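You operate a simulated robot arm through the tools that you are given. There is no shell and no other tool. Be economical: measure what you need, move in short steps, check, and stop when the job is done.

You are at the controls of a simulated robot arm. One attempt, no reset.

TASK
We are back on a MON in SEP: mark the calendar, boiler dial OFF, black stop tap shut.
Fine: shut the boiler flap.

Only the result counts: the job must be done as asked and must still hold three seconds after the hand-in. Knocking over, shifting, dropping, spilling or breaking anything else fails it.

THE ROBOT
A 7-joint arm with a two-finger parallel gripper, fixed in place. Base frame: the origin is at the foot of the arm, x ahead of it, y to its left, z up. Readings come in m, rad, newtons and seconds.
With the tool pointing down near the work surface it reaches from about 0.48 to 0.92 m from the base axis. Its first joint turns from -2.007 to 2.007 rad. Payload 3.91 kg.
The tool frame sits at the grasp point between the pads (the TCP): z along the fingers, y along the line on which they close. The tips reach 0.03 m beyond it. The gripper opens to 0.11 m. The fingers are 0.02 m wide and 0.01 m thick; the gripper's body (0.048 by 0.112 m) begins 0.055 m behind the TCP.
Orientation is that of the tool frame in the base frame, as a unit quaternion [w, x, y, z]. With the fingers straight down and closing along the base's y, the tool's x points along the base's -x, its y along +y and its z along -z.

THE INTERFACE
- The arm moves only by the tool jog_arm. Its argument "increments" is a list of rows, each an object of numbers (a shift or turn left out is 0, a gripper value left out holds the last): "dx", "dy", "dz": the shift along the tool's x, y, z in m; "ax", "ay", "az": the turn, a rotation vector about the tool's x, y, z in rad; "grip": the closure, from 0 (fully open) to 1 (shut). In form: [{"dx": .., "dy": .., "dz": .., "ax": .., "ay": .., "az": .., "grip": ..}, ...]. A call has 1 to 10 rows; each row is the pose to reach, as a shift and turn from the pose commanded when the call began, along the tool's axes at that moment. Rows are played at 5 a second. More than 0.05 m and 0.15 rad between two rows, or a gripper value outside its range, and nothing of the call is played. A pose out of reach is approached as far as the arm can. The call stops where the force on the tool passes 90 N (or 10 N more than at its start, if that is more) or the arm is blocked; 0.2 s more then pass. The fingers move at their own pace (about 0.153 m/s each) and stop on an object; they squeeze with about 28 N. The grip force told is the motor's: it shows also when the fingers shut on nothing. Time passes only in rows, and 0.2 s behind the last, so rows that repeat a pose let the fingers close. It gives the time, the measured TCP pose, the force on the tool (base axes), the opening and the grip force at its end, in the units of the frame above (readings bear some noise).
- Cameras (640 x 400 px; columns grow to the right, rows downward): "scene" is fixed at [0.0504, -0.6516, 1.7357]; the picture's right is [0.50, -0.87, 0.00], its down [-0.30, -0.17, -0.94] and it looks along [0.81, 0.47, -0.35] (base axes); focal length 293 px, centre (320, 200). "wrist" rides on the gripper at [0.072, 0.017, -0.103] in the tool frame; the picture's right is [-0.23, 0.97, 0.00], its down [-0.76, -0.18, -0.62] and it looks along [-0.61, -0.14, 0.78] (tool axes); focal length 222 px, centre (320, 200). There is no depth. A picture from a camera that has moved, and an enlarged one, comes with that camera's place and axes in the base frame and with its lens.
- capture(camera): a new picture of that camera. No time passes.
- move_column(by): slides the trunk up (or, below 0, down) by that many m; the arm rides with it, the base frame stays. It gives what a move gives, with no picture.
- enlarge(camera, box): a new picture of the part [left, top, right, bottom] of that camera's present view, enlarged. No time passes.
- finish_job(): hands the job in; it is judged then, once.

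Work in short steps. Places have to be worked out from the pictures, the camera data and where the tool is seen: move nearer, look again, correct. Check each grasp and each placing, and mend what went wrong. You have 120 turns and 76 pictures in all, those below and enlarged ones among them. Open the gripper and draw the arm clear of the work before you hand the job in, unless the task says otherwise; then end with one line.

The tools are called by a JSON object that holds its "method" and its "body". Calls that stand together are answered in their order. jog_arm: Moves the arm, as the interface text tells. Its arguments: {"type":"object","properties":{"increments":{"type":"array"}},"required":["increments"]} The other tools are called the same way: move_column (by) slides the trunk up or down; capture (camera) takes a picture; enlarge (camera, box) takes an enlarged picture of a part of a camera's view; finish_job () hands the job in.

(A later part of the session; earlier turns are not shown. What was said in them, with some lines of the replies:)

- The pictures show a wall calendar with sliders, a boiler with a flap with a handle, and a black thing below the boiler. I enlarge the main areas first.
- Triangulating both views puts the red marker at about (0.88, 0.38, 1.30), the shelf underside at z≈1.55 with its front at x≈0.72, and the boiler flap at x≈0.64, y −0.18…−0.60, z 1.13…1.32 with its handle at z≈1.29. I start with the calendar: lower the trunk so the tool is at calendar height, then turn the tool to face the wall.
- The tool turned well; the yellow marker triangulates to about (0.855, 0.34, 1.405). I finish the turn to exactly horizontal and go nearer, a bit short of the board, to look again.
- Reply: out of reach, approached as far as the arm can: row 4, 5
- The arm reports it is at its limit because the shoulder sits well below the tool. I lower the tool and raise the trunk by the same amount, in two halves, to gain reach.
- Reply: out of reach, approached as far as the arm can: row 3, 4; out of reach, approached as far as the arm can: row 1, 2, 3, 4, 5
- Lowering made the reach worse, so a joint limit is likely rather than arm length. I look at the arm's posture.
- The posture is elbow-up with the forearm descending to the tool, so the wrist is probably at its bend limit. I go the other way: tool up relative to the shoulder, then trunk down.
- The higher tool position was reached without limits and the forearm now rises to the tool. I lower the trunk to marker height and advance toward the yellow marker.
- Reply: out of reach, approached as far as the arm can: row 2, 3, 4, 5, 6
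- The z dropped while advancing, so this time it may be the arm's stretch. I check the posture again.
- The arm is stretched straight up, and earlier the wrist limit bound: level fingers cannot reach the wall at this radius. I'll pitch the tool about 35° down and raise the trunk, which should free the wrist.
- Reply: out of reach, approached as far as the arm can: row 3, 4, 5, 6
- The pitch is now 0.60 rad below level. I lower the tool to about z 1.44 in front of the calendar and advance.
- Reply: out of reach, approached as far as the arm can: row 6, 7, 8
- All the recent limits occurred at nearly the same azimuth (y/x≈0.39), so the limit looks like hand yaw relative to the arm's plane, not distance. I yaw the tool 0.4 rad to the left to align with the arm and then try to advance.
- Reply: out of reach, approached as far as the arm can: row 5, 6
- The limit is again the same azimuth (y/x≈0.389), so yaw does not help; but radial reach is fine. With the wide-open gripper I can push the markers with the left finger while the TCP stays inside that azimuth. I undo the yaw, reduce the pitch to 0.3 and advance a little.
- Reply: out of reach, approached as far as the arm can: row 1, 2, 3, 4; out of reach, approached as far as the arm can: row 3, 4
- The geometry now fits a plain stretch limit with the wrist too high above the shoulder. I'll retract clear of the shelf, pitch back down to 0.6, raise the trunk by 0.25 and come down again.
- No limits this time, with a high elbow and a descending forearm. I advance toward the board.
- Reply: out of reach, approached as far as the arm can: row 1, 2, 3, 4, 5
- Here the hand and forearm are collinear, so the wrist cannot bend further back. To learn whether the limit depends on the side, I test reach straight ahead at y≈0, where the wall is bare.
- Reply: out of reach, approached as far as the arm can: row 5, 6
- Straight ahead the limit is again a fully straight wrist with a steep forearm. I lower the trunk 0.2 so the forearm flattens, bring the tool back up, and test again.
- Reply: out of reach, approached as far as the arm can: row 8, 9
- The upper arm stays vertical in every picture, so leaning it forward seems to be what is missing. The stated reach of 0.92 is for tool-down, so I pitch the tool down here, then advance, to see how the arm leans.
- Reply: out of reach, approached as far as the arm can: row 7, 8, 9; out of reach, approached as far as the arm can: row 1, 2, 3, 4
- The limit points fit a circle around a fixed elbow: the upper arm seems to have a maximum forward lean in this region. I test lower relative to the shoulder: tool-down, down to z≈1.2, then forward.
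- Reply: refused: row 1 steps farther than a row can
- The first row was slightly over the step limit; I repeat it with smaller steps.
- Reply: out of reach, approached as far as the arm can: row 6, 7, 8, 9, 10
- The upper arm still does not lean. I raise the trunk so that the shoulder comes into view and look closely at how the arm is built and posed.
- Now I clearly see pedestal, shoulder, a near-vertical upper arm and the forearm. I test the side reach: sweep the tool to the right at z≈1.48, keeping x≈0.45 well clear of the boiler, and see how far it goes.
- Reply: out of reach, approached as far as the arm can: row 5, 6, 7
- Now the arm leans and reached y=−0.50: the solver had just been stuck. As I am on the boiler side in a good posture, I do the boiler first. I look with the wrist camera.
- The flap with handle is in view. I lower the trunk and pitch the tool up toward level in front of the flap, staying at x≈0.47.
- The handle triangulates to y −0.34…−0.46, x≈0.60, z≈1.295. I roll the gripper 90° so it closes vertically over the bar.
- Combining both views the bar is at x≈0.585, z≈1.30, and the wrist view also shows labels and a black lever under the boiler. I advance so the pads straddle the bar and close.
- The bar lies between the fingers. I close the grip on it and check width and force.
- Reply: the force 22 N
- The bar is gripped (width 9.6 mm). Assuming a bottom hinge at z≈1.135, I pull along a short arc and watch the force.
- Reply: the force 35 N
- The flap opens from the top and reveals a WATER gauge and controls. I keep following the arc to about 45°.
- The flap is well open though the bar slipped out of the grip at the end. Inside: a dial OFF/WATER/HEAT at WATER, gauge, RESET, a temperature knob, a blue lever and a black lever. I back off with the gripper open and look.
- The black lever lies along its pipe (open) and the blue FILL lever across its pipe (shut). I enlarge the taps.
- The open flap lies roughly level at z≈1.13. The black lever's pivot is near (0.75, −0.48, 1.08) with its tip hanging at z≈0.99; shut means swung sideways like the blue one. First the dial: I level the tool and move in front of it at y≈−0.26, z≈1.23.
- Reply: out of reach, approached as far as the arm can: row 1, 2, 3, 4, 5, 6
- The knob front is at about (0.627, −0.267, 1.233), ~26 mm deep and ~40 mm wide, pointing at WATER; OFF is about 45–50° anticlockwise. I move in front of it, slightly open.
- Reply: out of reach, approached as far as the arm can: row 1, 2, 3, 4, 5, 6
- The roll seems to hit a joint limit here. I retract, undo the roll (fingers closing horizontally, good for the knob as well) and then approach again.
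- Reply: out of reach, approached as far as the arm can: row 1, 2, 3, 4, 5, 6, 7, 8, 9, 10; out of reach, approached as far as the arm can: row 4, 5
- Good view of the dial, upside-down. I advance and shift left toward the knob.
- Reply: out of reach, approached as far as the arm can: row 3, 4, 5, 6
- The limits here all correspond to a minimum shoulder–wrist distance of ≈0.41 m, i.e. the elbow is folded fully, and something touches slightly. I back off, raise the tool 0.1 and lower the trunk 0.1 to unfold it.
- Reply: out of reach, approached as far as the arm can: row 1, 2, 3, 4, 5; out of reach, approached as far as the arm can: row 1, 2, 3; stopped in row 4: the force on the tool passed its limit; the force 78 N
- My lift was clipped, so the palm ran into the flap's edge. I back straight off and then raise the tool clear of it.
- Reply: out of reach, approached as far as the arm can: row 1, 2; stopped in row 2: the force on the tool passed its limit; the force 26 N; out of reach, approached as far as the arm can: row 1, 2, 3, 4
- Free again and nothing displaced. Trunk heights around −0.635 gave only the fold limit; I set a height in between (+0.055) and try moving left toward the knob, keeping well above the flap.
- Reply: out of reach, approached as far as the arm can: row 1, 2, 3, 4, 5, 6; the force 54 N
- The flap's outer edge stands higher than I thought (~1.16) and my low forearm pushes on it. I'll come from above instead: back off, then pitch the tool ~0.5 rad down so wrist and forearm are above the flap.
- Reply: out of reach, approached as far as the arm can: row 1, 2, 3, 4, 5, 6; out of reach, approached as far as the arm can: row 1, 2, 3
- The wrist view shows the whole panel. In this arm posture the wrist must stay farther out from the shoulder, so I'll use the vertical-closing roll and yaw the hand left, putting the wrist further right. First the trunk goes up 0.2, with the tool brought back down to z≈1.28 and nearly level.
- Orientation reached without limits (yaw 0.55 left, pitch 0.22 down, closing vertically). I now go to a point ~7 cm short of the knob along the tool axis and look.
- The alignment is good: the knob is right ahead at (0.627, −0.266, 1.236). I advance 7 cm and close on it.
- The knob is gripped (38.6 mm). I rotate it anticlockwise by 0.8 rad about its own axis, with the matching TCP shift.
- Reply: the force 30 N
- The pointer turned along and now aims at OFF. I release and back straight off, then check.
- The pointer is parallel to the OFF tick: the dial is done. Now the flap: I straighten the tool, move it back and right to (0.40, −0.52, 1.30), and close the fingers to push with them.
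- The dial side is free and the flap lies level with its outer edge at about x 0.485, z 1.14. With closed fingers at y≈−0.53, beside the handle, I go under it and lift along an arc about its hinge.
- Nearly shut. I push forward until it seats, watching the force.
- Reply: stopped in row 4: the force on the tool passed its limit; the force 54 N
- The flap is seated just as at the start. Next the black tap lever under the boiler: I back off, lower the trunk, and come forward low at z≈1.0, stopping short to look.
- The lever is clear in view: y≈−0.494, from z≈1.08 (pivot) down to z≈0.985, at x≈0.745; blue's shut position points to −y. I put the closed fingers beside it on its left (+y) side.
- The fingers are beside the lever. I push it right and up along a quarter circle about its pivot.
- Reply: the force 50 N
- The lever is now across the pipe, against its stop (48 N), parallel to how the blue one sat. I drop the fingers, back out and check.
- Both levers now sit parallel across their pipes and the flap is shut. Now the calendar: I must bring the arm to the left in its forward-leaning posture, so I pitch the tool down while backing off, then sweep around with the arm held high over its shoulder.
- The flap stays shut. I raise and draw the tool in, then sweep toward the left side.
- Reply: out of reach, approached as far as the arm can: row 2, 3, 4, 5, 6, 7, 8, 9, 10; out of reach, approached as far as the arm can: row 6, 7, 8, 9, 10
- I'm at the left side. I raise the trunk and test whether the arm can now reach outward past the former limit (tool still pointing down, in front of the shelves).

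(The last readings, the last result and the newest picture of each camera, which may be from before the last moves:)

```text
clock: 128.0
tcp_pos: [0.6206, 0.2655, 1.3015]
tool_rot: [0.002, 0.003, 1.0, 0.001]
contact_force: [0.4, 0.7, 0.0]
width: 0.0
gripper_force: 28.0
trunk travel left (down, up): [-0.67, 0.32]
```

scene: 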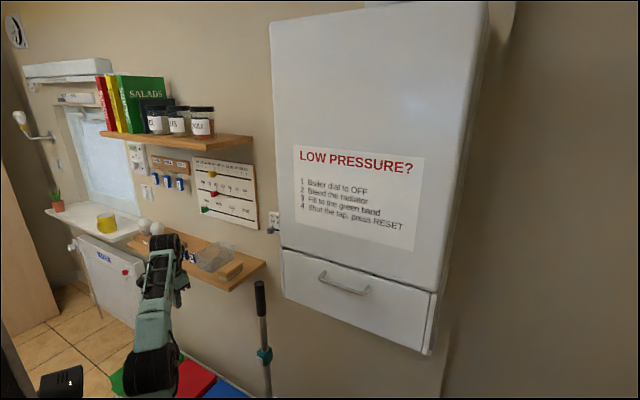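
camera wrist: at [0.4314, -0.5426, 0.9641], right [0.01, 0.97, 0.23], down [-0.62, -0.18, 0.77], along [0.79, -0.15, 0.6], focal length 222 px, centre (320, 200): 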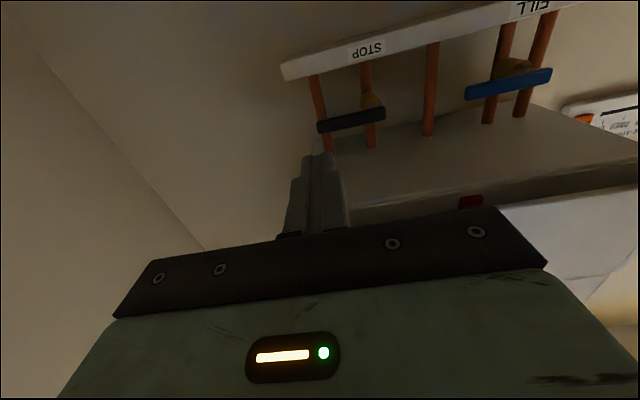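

No limits: the forward-leaning posture now works on this side. I swing the tool up to level toward the yellow marker, keeping the wrist about in place, and open the gripper halfway.

{"method": "jog_arm", "body": {"increments": [{"dx": -0.0247, "dy": 0.008, "dz": 0.0055, "ay": -0.15, "grip": 0.5}, {"dx": -0.049, "dy": 0.016, "dz": 0.0069, "ay": -0.3}, {"dx": -0.0721, "dy": 0.0239, "dz": 0.0043, "ay": -0.45}, {"dx": -0.0933, "dy": 0.0318, "dz": -0.0016, "ay": -0.6}, {"dx": -0.1123, "dy": 0.0398, "dz": -0.0111, "ay": -0.75}, {"dx": -0.1286, "dy": 0.0477, "dz": -0.0234, "ay": -0.9}, {"dx": -0.1417, "dy": 0.0557, "dz": -0.0383, "ay": -1.05}, {"dx": -0.1513, "dy": 0.0636, "dz": -0.0551, "ay": -1.2}, {"dx": -0.1571, "dy": 0.0716, "dz": -0.0735, "ay": -1.35}, {"dx": -0.159, "dy": 0.0795, "dz": -0.0927, "ay": -1.5}]}}

{"method": "jog_arm", "body": {"increments": [{"ay": -0.071, "dx": -0.006}, {"ay": -0.071, "dx": -0.013}, {"ay": -0.071, "dx": -0.013}]}}

{"method": "capture", "body": {"camera": "wrist"}}

```text
clock: 130.2
tcp_pos: [0.7784, 0.3429, 1.3941]
tool_rot: [0.684, 0.003, 0.729, -0.001]
contact_force: [0.1, -0.4, -0.3]
width: 0.0549
gripper_force: 0.1
trunk travel left (down, up): [-0.67, 0.32]
```

```text
clock: 131.0
tcp_pos: [0.7807, 0.343, 1.4081]
tool_rot: [0.709, 0.004, 0.706, -0.001]
contact_force: [-0.2, 0.4, 0.6]
width: 0.0553
gripper_force: 0.0
trunk travel left (down, up): [-0.67, 0.32]
```

```text
9 pictures are left
camera wrist: at [0.6771, 0.3602, 1.3353], right [0.0, 0.97, 0.23], down [-0.63, -0.18, 0.76], along [0.78, -0.15, 0.61], focal length 222 px, centre (320, 200)
```

wrist: 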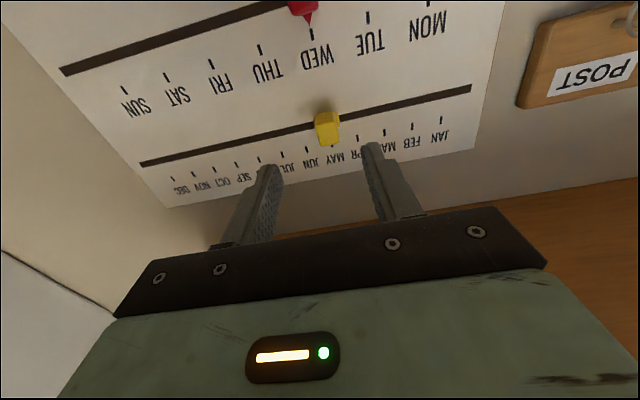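

The yellow marker is at (0.855, 0.348, 1.402), and the month ticks give SEP at y≈0.2485 (spacing 25 mm). I advance around the marker and close on it.

{"method": "jog_arm", "body": {"increments": [{"dy": 0.004, "dx": 0.004, "dz": 0.02}, {"dy": 0.004, "dx": 0.004, "dz": 0.04}, {"dy": 0.004, "dx": 0.004, "dz": 0.058}, {"dy": 0.004, "dx": 0.004, "dz": 0.058}, {"dy": 0.004, "dx": 0.004, "dz": 0.058, "grip": 0.75}, {"dy": 0.004, "dx": 0.004, "dz": 0.058, "grip": 1}, {"dy": 0.004, "dx": 0.004, "dz": 0.058, "grip": 1}]}}

```text
clock: 132.6
tcp_pos: [0.8379, 0.346, 1.4038]
tool_rot: [0.708, 0.002, 0.706, 0.0]
contact_force: [0.8, -0.5, 0.0]
width: 0.0174
gripper_force: 44.9
trunk travel left (down, up): [-0.67, 0.32]
```

Gripped (17.4 mm). I slide it four month spacings (0.101 m) to the right.

{"method": "jog_arm", "body": {"increments": [{"dy": -0.02}, {"dy": -0.04}, {"dy": -0.06}, {"dy": -0.08}, {"dy": -0.101}, {"dy": -0.101}]}}

{"method": "capture", "body": {"camera": "wrist"}}

```text
clock: 134.0
tcp_pos: [0.837, 0.2457, 1.4041]
tool_rot: [0.708, 0.003, 0.706, 0.0]
contact_force: [2.3, -0.5, 0.2]
width: 0.0174
gripper_force: 45.0
trunk travel left (down, up): [-0.67, 0.32]
```

```text
8 pictures are left
camera wrist: at [0.7349, 0.2627, 1.3315], right [0.01, 0.97, 0.23], down [-0.63, -0.18, 0.76], along [0.78, -0.15, 0.61], focal length 222 px, centre (320, 200)
```

wrist: 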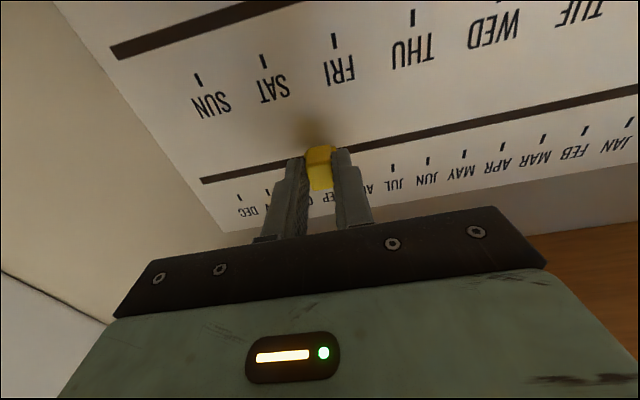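

It looks to be at SEP. I release, back off and check in the scene view.

{"method": "jog_arm", "body": {"increments": [{"grip": 0.8}, {"grip": 0.5}, {"dz": -0.03}, {"dz": -0.06}, {"dz": -0.06}]}}

{"method": "capture", "body": {"camera": "wrist"}}

```text
clock: 135.2
tcp_pos: [0.8049, 0.197, 1.4108]
tool_rot: [0.708, 0.037, 0.705, -0.022]
contact_force: [0.9, 0.6, 0.5]
width: 0.0551
gripper_force: 0.1
trunk travel left (down, up): [-0.67, 0.32]
```

```text
7 pictures are left
camera wrist: at [0.7024, 0.2224, 1.3388], right [0.08, 0.97, 0.25], down [-0.64, -0.14, 0.75], along [0.76, -0.22, 0.61], focal length 222 px, centre (320, 200)
```

wrist: 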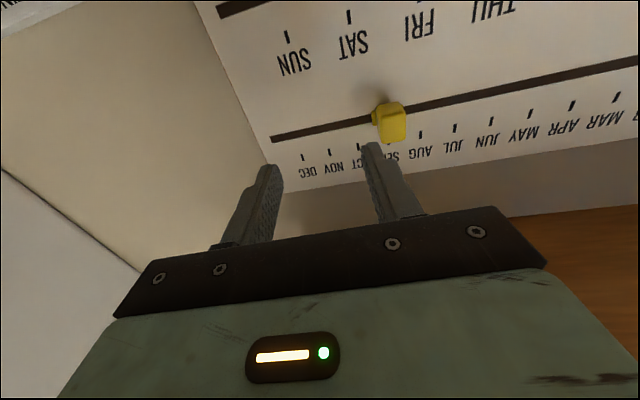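

Yellow sits at SEP within a few millimetres, though the arm drifted right on retreat. Next the red marker (y≈0.348, z≈1.318): I lower the trunk 0.1, straighten the tool and move in front of it.

{"method": "move_column", "body": {"by": -0.1}}

{"method": "jog_arm", "body": {"increments": [{"dy": 0.035, "dz": -0.01, "ax": -0.02, "az": -0.005}, {"dy": 0.07, "dz": -0.02, "ax": -0.04, "az": -0.01}, {"dy": 0.105, "dz": -0.03, "ax": -0.06, "az": -0.015}, {"dy": 0.14, "dz": -0.04, "ax": -0.083, "az": -0.021}, {"dy": 0.148, "dz": -0.0425, "ax": -0.083, "az": -0.021}, {"dy": 0.148, "dz": -0.0425, "ax": -0.083, "az": -0.021}]}}

{"method": "capture", "body": {"camera": "wrist"}}

```text
clock: 136.5
tcp_pos: [0.8032, 0.1996, 1.3108]
tool_rot: [0.708, 0.035, 0.705, -0.021]
contact_force: [0.5, 0.3, -0.4]
width: 0.0551
gripper_force: 0.0
trunk travel left (down, up): [-0.57, 0.42]
```

```text
clock: 137.9
tcp_pos: [0.7566, 0.3727, 1.3048]
tool_rot: [0.708, -0.019, 0.706, 0.007]
contact_force: [0.2, -0.3, 0.5]
width: 0.0548
gripper_force: 0.0
trunk travel left (down, up): [-0.57, 0.42]
```

```text
6 pictures are left
camera wrist: at [0.6527, 0.3841, 1.232], right [-0.04, 0.98, 0.21], down [-0.62, -0.19, 0.76], along [0.78, -0.1, 0.61], focal length 222 px, centre (320, 200)
```

wrist: 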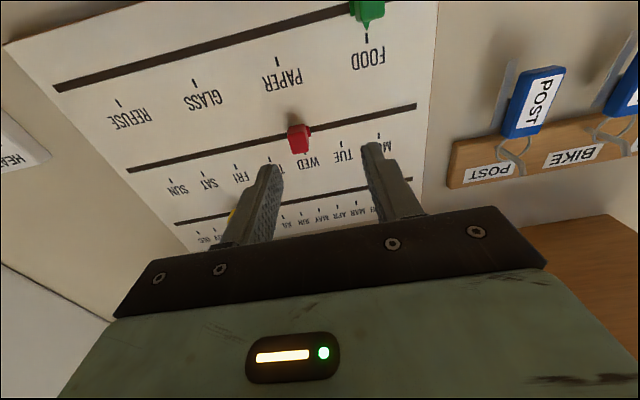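

The red marker is at about (0.857, 0.353, 1.3125). I align, advance and grip it.

{"method": "jog_arm", "body": {"increments": [{"dy": -0.023, "dx": -0.007, "ax": 0.037, "az": 0.017}, {"dy": -0.023, "dx": -0.007, "dz": 0.03, "ax": 0.037, "az": 0.017}, {"dy": -0.023, "dx": -0.007, "dz": 0.06, "ax": 0.037, "az": 0.017}, {"dy": -0.023, "dx": -0.007, "dz": 0.08, "ax": 0.037, "az": 0.017}, {"dy": -0.023, "dx": -0.007, "dz": 0.08, "ax": 0.037, "az": 0.017}, {"dy": -0.023, "dx": -0.007, "dz": 0.08, "ax": 0.037, "az": 0.017, "grip": 0.75}, {"dy": -0.023, "dx": -0.007, "dz": 0.08, "ax": 0.037, "az": 0.017, "grip": 1}, {"dy": -0.023, "dx": -0.007, "dz": 0.08, "ax": 0.037, "az": 0.017, "grip": 1}]}}

```text
clock: 139.7
tcp_pos: [0.8191, 0.3765, 1.3123]
tool_rot: [0.708, -0.014, 0.706, 0.014]
contact_force: [-0.1, 0.4, -0.1]
width: 0.0002
gripper_force: 27.2
trunk travel left (down, up): [-0.57, 0.42]
```

The fingers closed on nothing: the tool ended at y 0.3765, x 0.819, off from what I commanded. I reopen, hold to see the settled pose, and look.

{"method": "jog_arm", "body": {"increments": [{"grip": 0.7}, {"grip": 0.5}, {"grip": 0.5}]}}

{"method": "capture", "body": {"camera": "wrist"}}

```text
clock: 140.5
tcp_pos: [0.8183, 0.3773, 1.3129]
tool_rot: [0.708, -0.015, 0.706, 0.014]
contact_force: [0.1, -0.5, -0.3]
width: 0.0549
gripper_force: 0.0
trunk travel left (down, up): [-0.57, 0.42]
```

```text
5 pictures are left
camera wrist: at [0.7145, 0.3894, 1.2405], right [-0.04, 0.97, 0.23], down [-0.62, -0.2, 0.76], along [0.78, -0.11, 0.61], focal length 222 px, centre (320, 200)
```

wrist: 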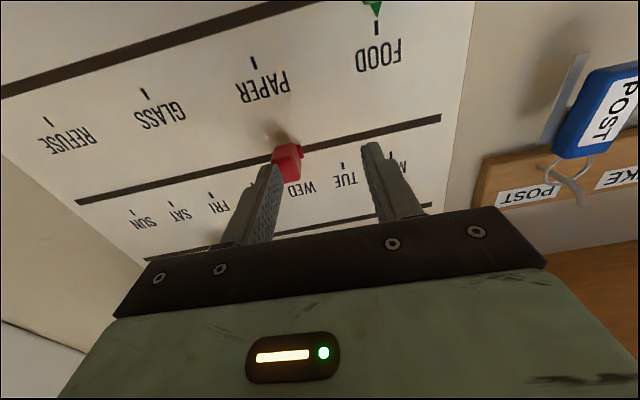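

The red marker is unmoved at y≈0.355. I retreat slightly, shift right 22 mm and check the reading before advancing.

{"method": "jog_arm", "body": {"increments": [{"dz": -0.02}, {"dz": -0.02, "dy": -0.022}, {"dz": -0.02, "dy": -0.022, "ax": 0.028}, {"dz": -0.02, "dy": -0.022, "ax": 0.028}]}}

```text
clock: 141.5
tcp_pos: [0.7992, 0.3552, 1.3122]
tool_rot: [0.709, -0.005, 0.705, 0.004]
contact_force: [-0.5, 0.3, -0.4]
width: 0.0552
gripper_force: 0.0
trunk travel left (down, up): [-0.57, 0.42]
```

Now the reading matches the command exactly (y 0.355). I advance 39 mm and close.

{"method": "jog_arm", "body": {"increments": [{"dz": 0.02}, {"dz": 0.039}, {"dz": 0.039}, {"dz": 0.039, "grip": 0.75}, {"dz": 0.039, "grip": 1}, {"dz": 0.039, "grip": 1}]}}

```text
clock: 142.9
tcp_pos: [0.8374, 0.3554, 1.314]
tool_rot: [0.709, -0.005, 0.705, 0.005]
contact_force: [0.7, 0.1, 0.1]
width: 0.0174
gripper_force: 45.3
trunk travel left (down, up): [-0.57, 0.42]
```

Gripped (17.4 mm). I slide it two day spacings (≈0.082 m) to the left.

{"method": "jog_arm", "body": {"increments": [{"dy": 0.016}, {"dy": 0.032}, {"dy": 0.048}, {"dy": 0.064}, {"dy": 0.082}, {"dy": 0.082}]}}

{"method": "enlarge", "body": {"camera": "scene", "box": [160, 140, 272, 210]}}

```text
clock: 144.3
tcp_pos: [0.8288, 0.3988, 1.2984]
tool_rot: [0.71, -0.004, 0.704, 0.005]
contact_force: [9.0, -0.9, 31.7]
width: 0.0171
gripper_force: 45.2
out of reach, approached as far as the arm can: row 3, 4, 5, 6
trunk travel left (down, up): [-0.57, 0.42]
```

```text
5.71 times, centred on (216, 175) of scene
camera zoom: at [0.0504, -0.6516, 1.7357], right [0.5, -0.87, 0.0], down [-0.3, -0.17, -0.94], along [0.81, 0.47, -0.35], focal length 1677 px, centre (914, 343)
```

zoom: 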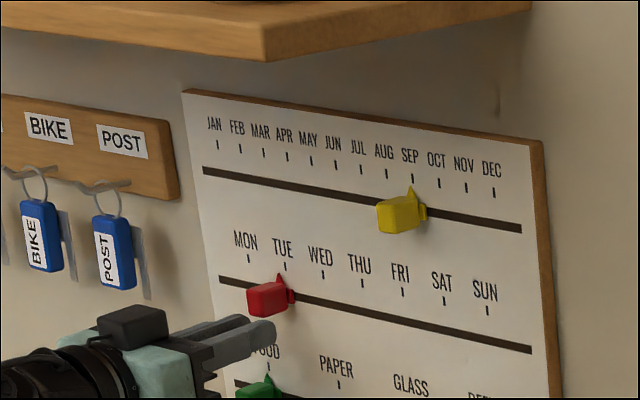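

Yellow's pointer is exactly under SEP. Red got only to TUE: the arm is stretched at this trunk height. I release, back off, raise the trunk 0.14 and bring the tool down again, which shortens the stretch.

{"method": "jog_arm", "body": {"increments": [{"grip": 0.8}, {"grip": 0.5}, {"dz": -0.02}, {"dz": -0.045}, {"dz": -0.045}]}}

{"method": "move_column", "body": {"by": 0.14}}

{"method": "jog_arm", "body": {"increments": [{"dx": 0.03}, {"dx": 0.06}, {"dx": 0.09}, {"dx": 0.115}, {"dx": 0.115}]}}

```text
clock: 145.5
tcp_pos: [0.7848, 0.398, 1.2938]
tool_rot: [0.708, -0.005, 0.706, 0.005]
contact_force: [0.3, -0.1, 0.6]
width: 0.055
gripper_force: 0.1
trunk travel left (down, up): [-0.57, 0.42]
```

```text
clock: 147.2
tcp_pos: [0.7866, 0.3987, 1.4338]
tool_rot: [0.708, -0.005, 0.706, 0.004]
contact_force: [0.4, -0.5, -0.1]
width: 0.0549
gripper_force: 0.0
trunk travel left (down, up): [-0.71, 0.28]
```

```text
clock: 148.4
tcp_pos: [0.7857, 0.3979, 1.3204]
tool_rot: [0.708, -0.004, 0.706, 0.004]
contact_force: [0.1, 0.4, -0.2]
width: 0.055
gripper_force: 0.1
trunk travel left (down, up): [-0.71, 0.28]
```

No limits now. Red should be at y≈0.40 in line with the tool; I advance and grip it again.

{"method": "jog_arm", "body": {"increments": [{"dx": 0.006, "dy": 0.003, "dz": 0.02}, {"dx": 0.006, "dy": 0.003, "dz": 0.04}, {"dx": 0.006, "dy": 0.003, "dz": 0.052}, {"dx": 0.006, "dy": 0.003, "dz": 0.052}, {"dx": 0.006, "dy": 0.003, "dz": 0.052, "grip": 0.75}, {"dx": 0.006, "dy": 0.003, "dz": 0.052, "grip": 1}, {"dx": 0.006, "dy": 0.003, "dz": 0.052, "grip": 1}]}}

```text
clock: 150.0
tcp_pos: [0.8376, 0.4024, 1.3145]
tool_rot: [0.708, -0.006, 0.706, 0.006]
contact_force: [-1.2, -0.5, 0.1]
width: 0.0174
gripper_force: 44.9
trunk travel left (down, up): [-0.71, 0.28]
```

Gripped again at y 0.4024. MON is at y≈0.437, so I slide +0.0345.

{"method": "jog_arm", "body": {"increments": [{"dy": 0.012}, {"dy": 0.024}, {"dy": 0.0345}, {"dy": 0.0345}]}}

```text
clock: 151.0
tcp_pos: [0.8379, 0.4359, 1.3139]
tool_rot: [0.709, -0.004, 0.706, 0.003]
contact_force: [2.5, -2.8, 1.1]
width: 0.0173
gripper_force: 45.3
trunk travel left (down, up): [-0.71, 0.28]
```

The slide went through without a limit. I release, back off a little and check with the scene camera.

{"method": "jog_arm", "body": {"increments": [{"grip": 0.8}, {"grip": 0.5}, {"dz": -0.02}, {"dz": -0.05}, {"dz": -0.05}]}}

{"method": "enlarge", "body": {"camera": "scene", "box": [160, 140, 272, 210]}}

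```text
clock: 152.2
tcp_pos: [0.7868, 0.4368, 1.3145]
tool_rot: [0.708, -0.005, 0.706, 0.005]
contact_force: [-0.9, 0.1, 0.8]
width: 0.0553
gripper_force: 0.0
trunk travel left (down, up): [-0.71, 0.28]
```

```text
5.71 times, centred on (216, 175) of scene
camera zoom: at [0.0504, -0.6516, 1.7357], right [0.5, -0.87, 0.0], down [-0.3, -0.17, -0.94], along [0.81, 0.47, -0.35], focal length 1677 px, centre (914, 343)
```

zoom: 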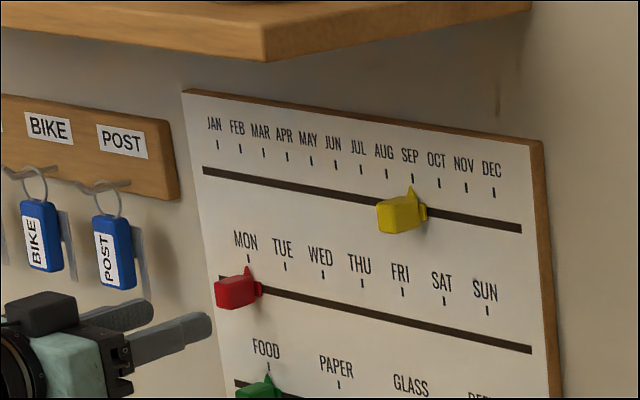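

Red's pointer is right under MON, yellow under SEP, green untouched. I draw the arm clear with the gripper open and take a last overall look.

{"method": "jog_arm", "body": {"increments": [{"dz": -0.03}, {"dz": -0.06}, {"dz": -0.09, "grip": 0}, {"dz": -0.11, "grip": 0}, {"dz": -0.11, "grip": 0}]}}

{"method": "capture", "body": {"camera": "scene"}}

```text
clock: 153.4
tcp_pos: [0.7159, 0.399, 1.3155]
tool_rot: [0.708, 0.023, 0.706, -0.02]
contact_force: [0.0, 0.4, -0.3]
width: 0.1099
gripper_force: 0.0
trunk travel left (down, up): [-0.71, 0.28]
```

```text
2 pictures are left
```

scene: 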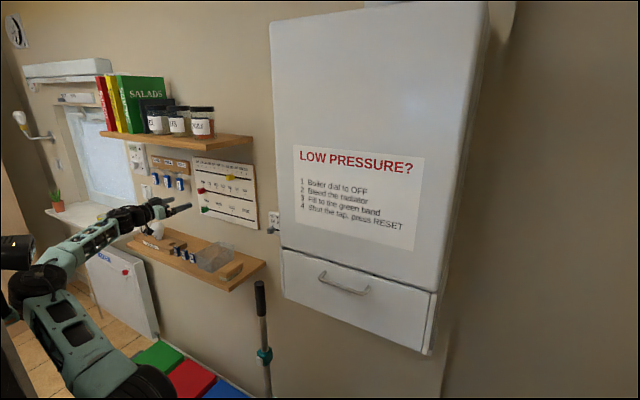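

Everything is in place: the flap is shut, the markers are on MON and SEP, and the tool is about 13 cm off the board with nothing disturbed. I hand in.

{"method": "finish_job", "body": {}}

```text
The job is handed in.
```

The job is handed in: the calendar is marked MON and SEP, the boiler dial is at OFF, the black stop tap is shut and the boiler flap is closed.
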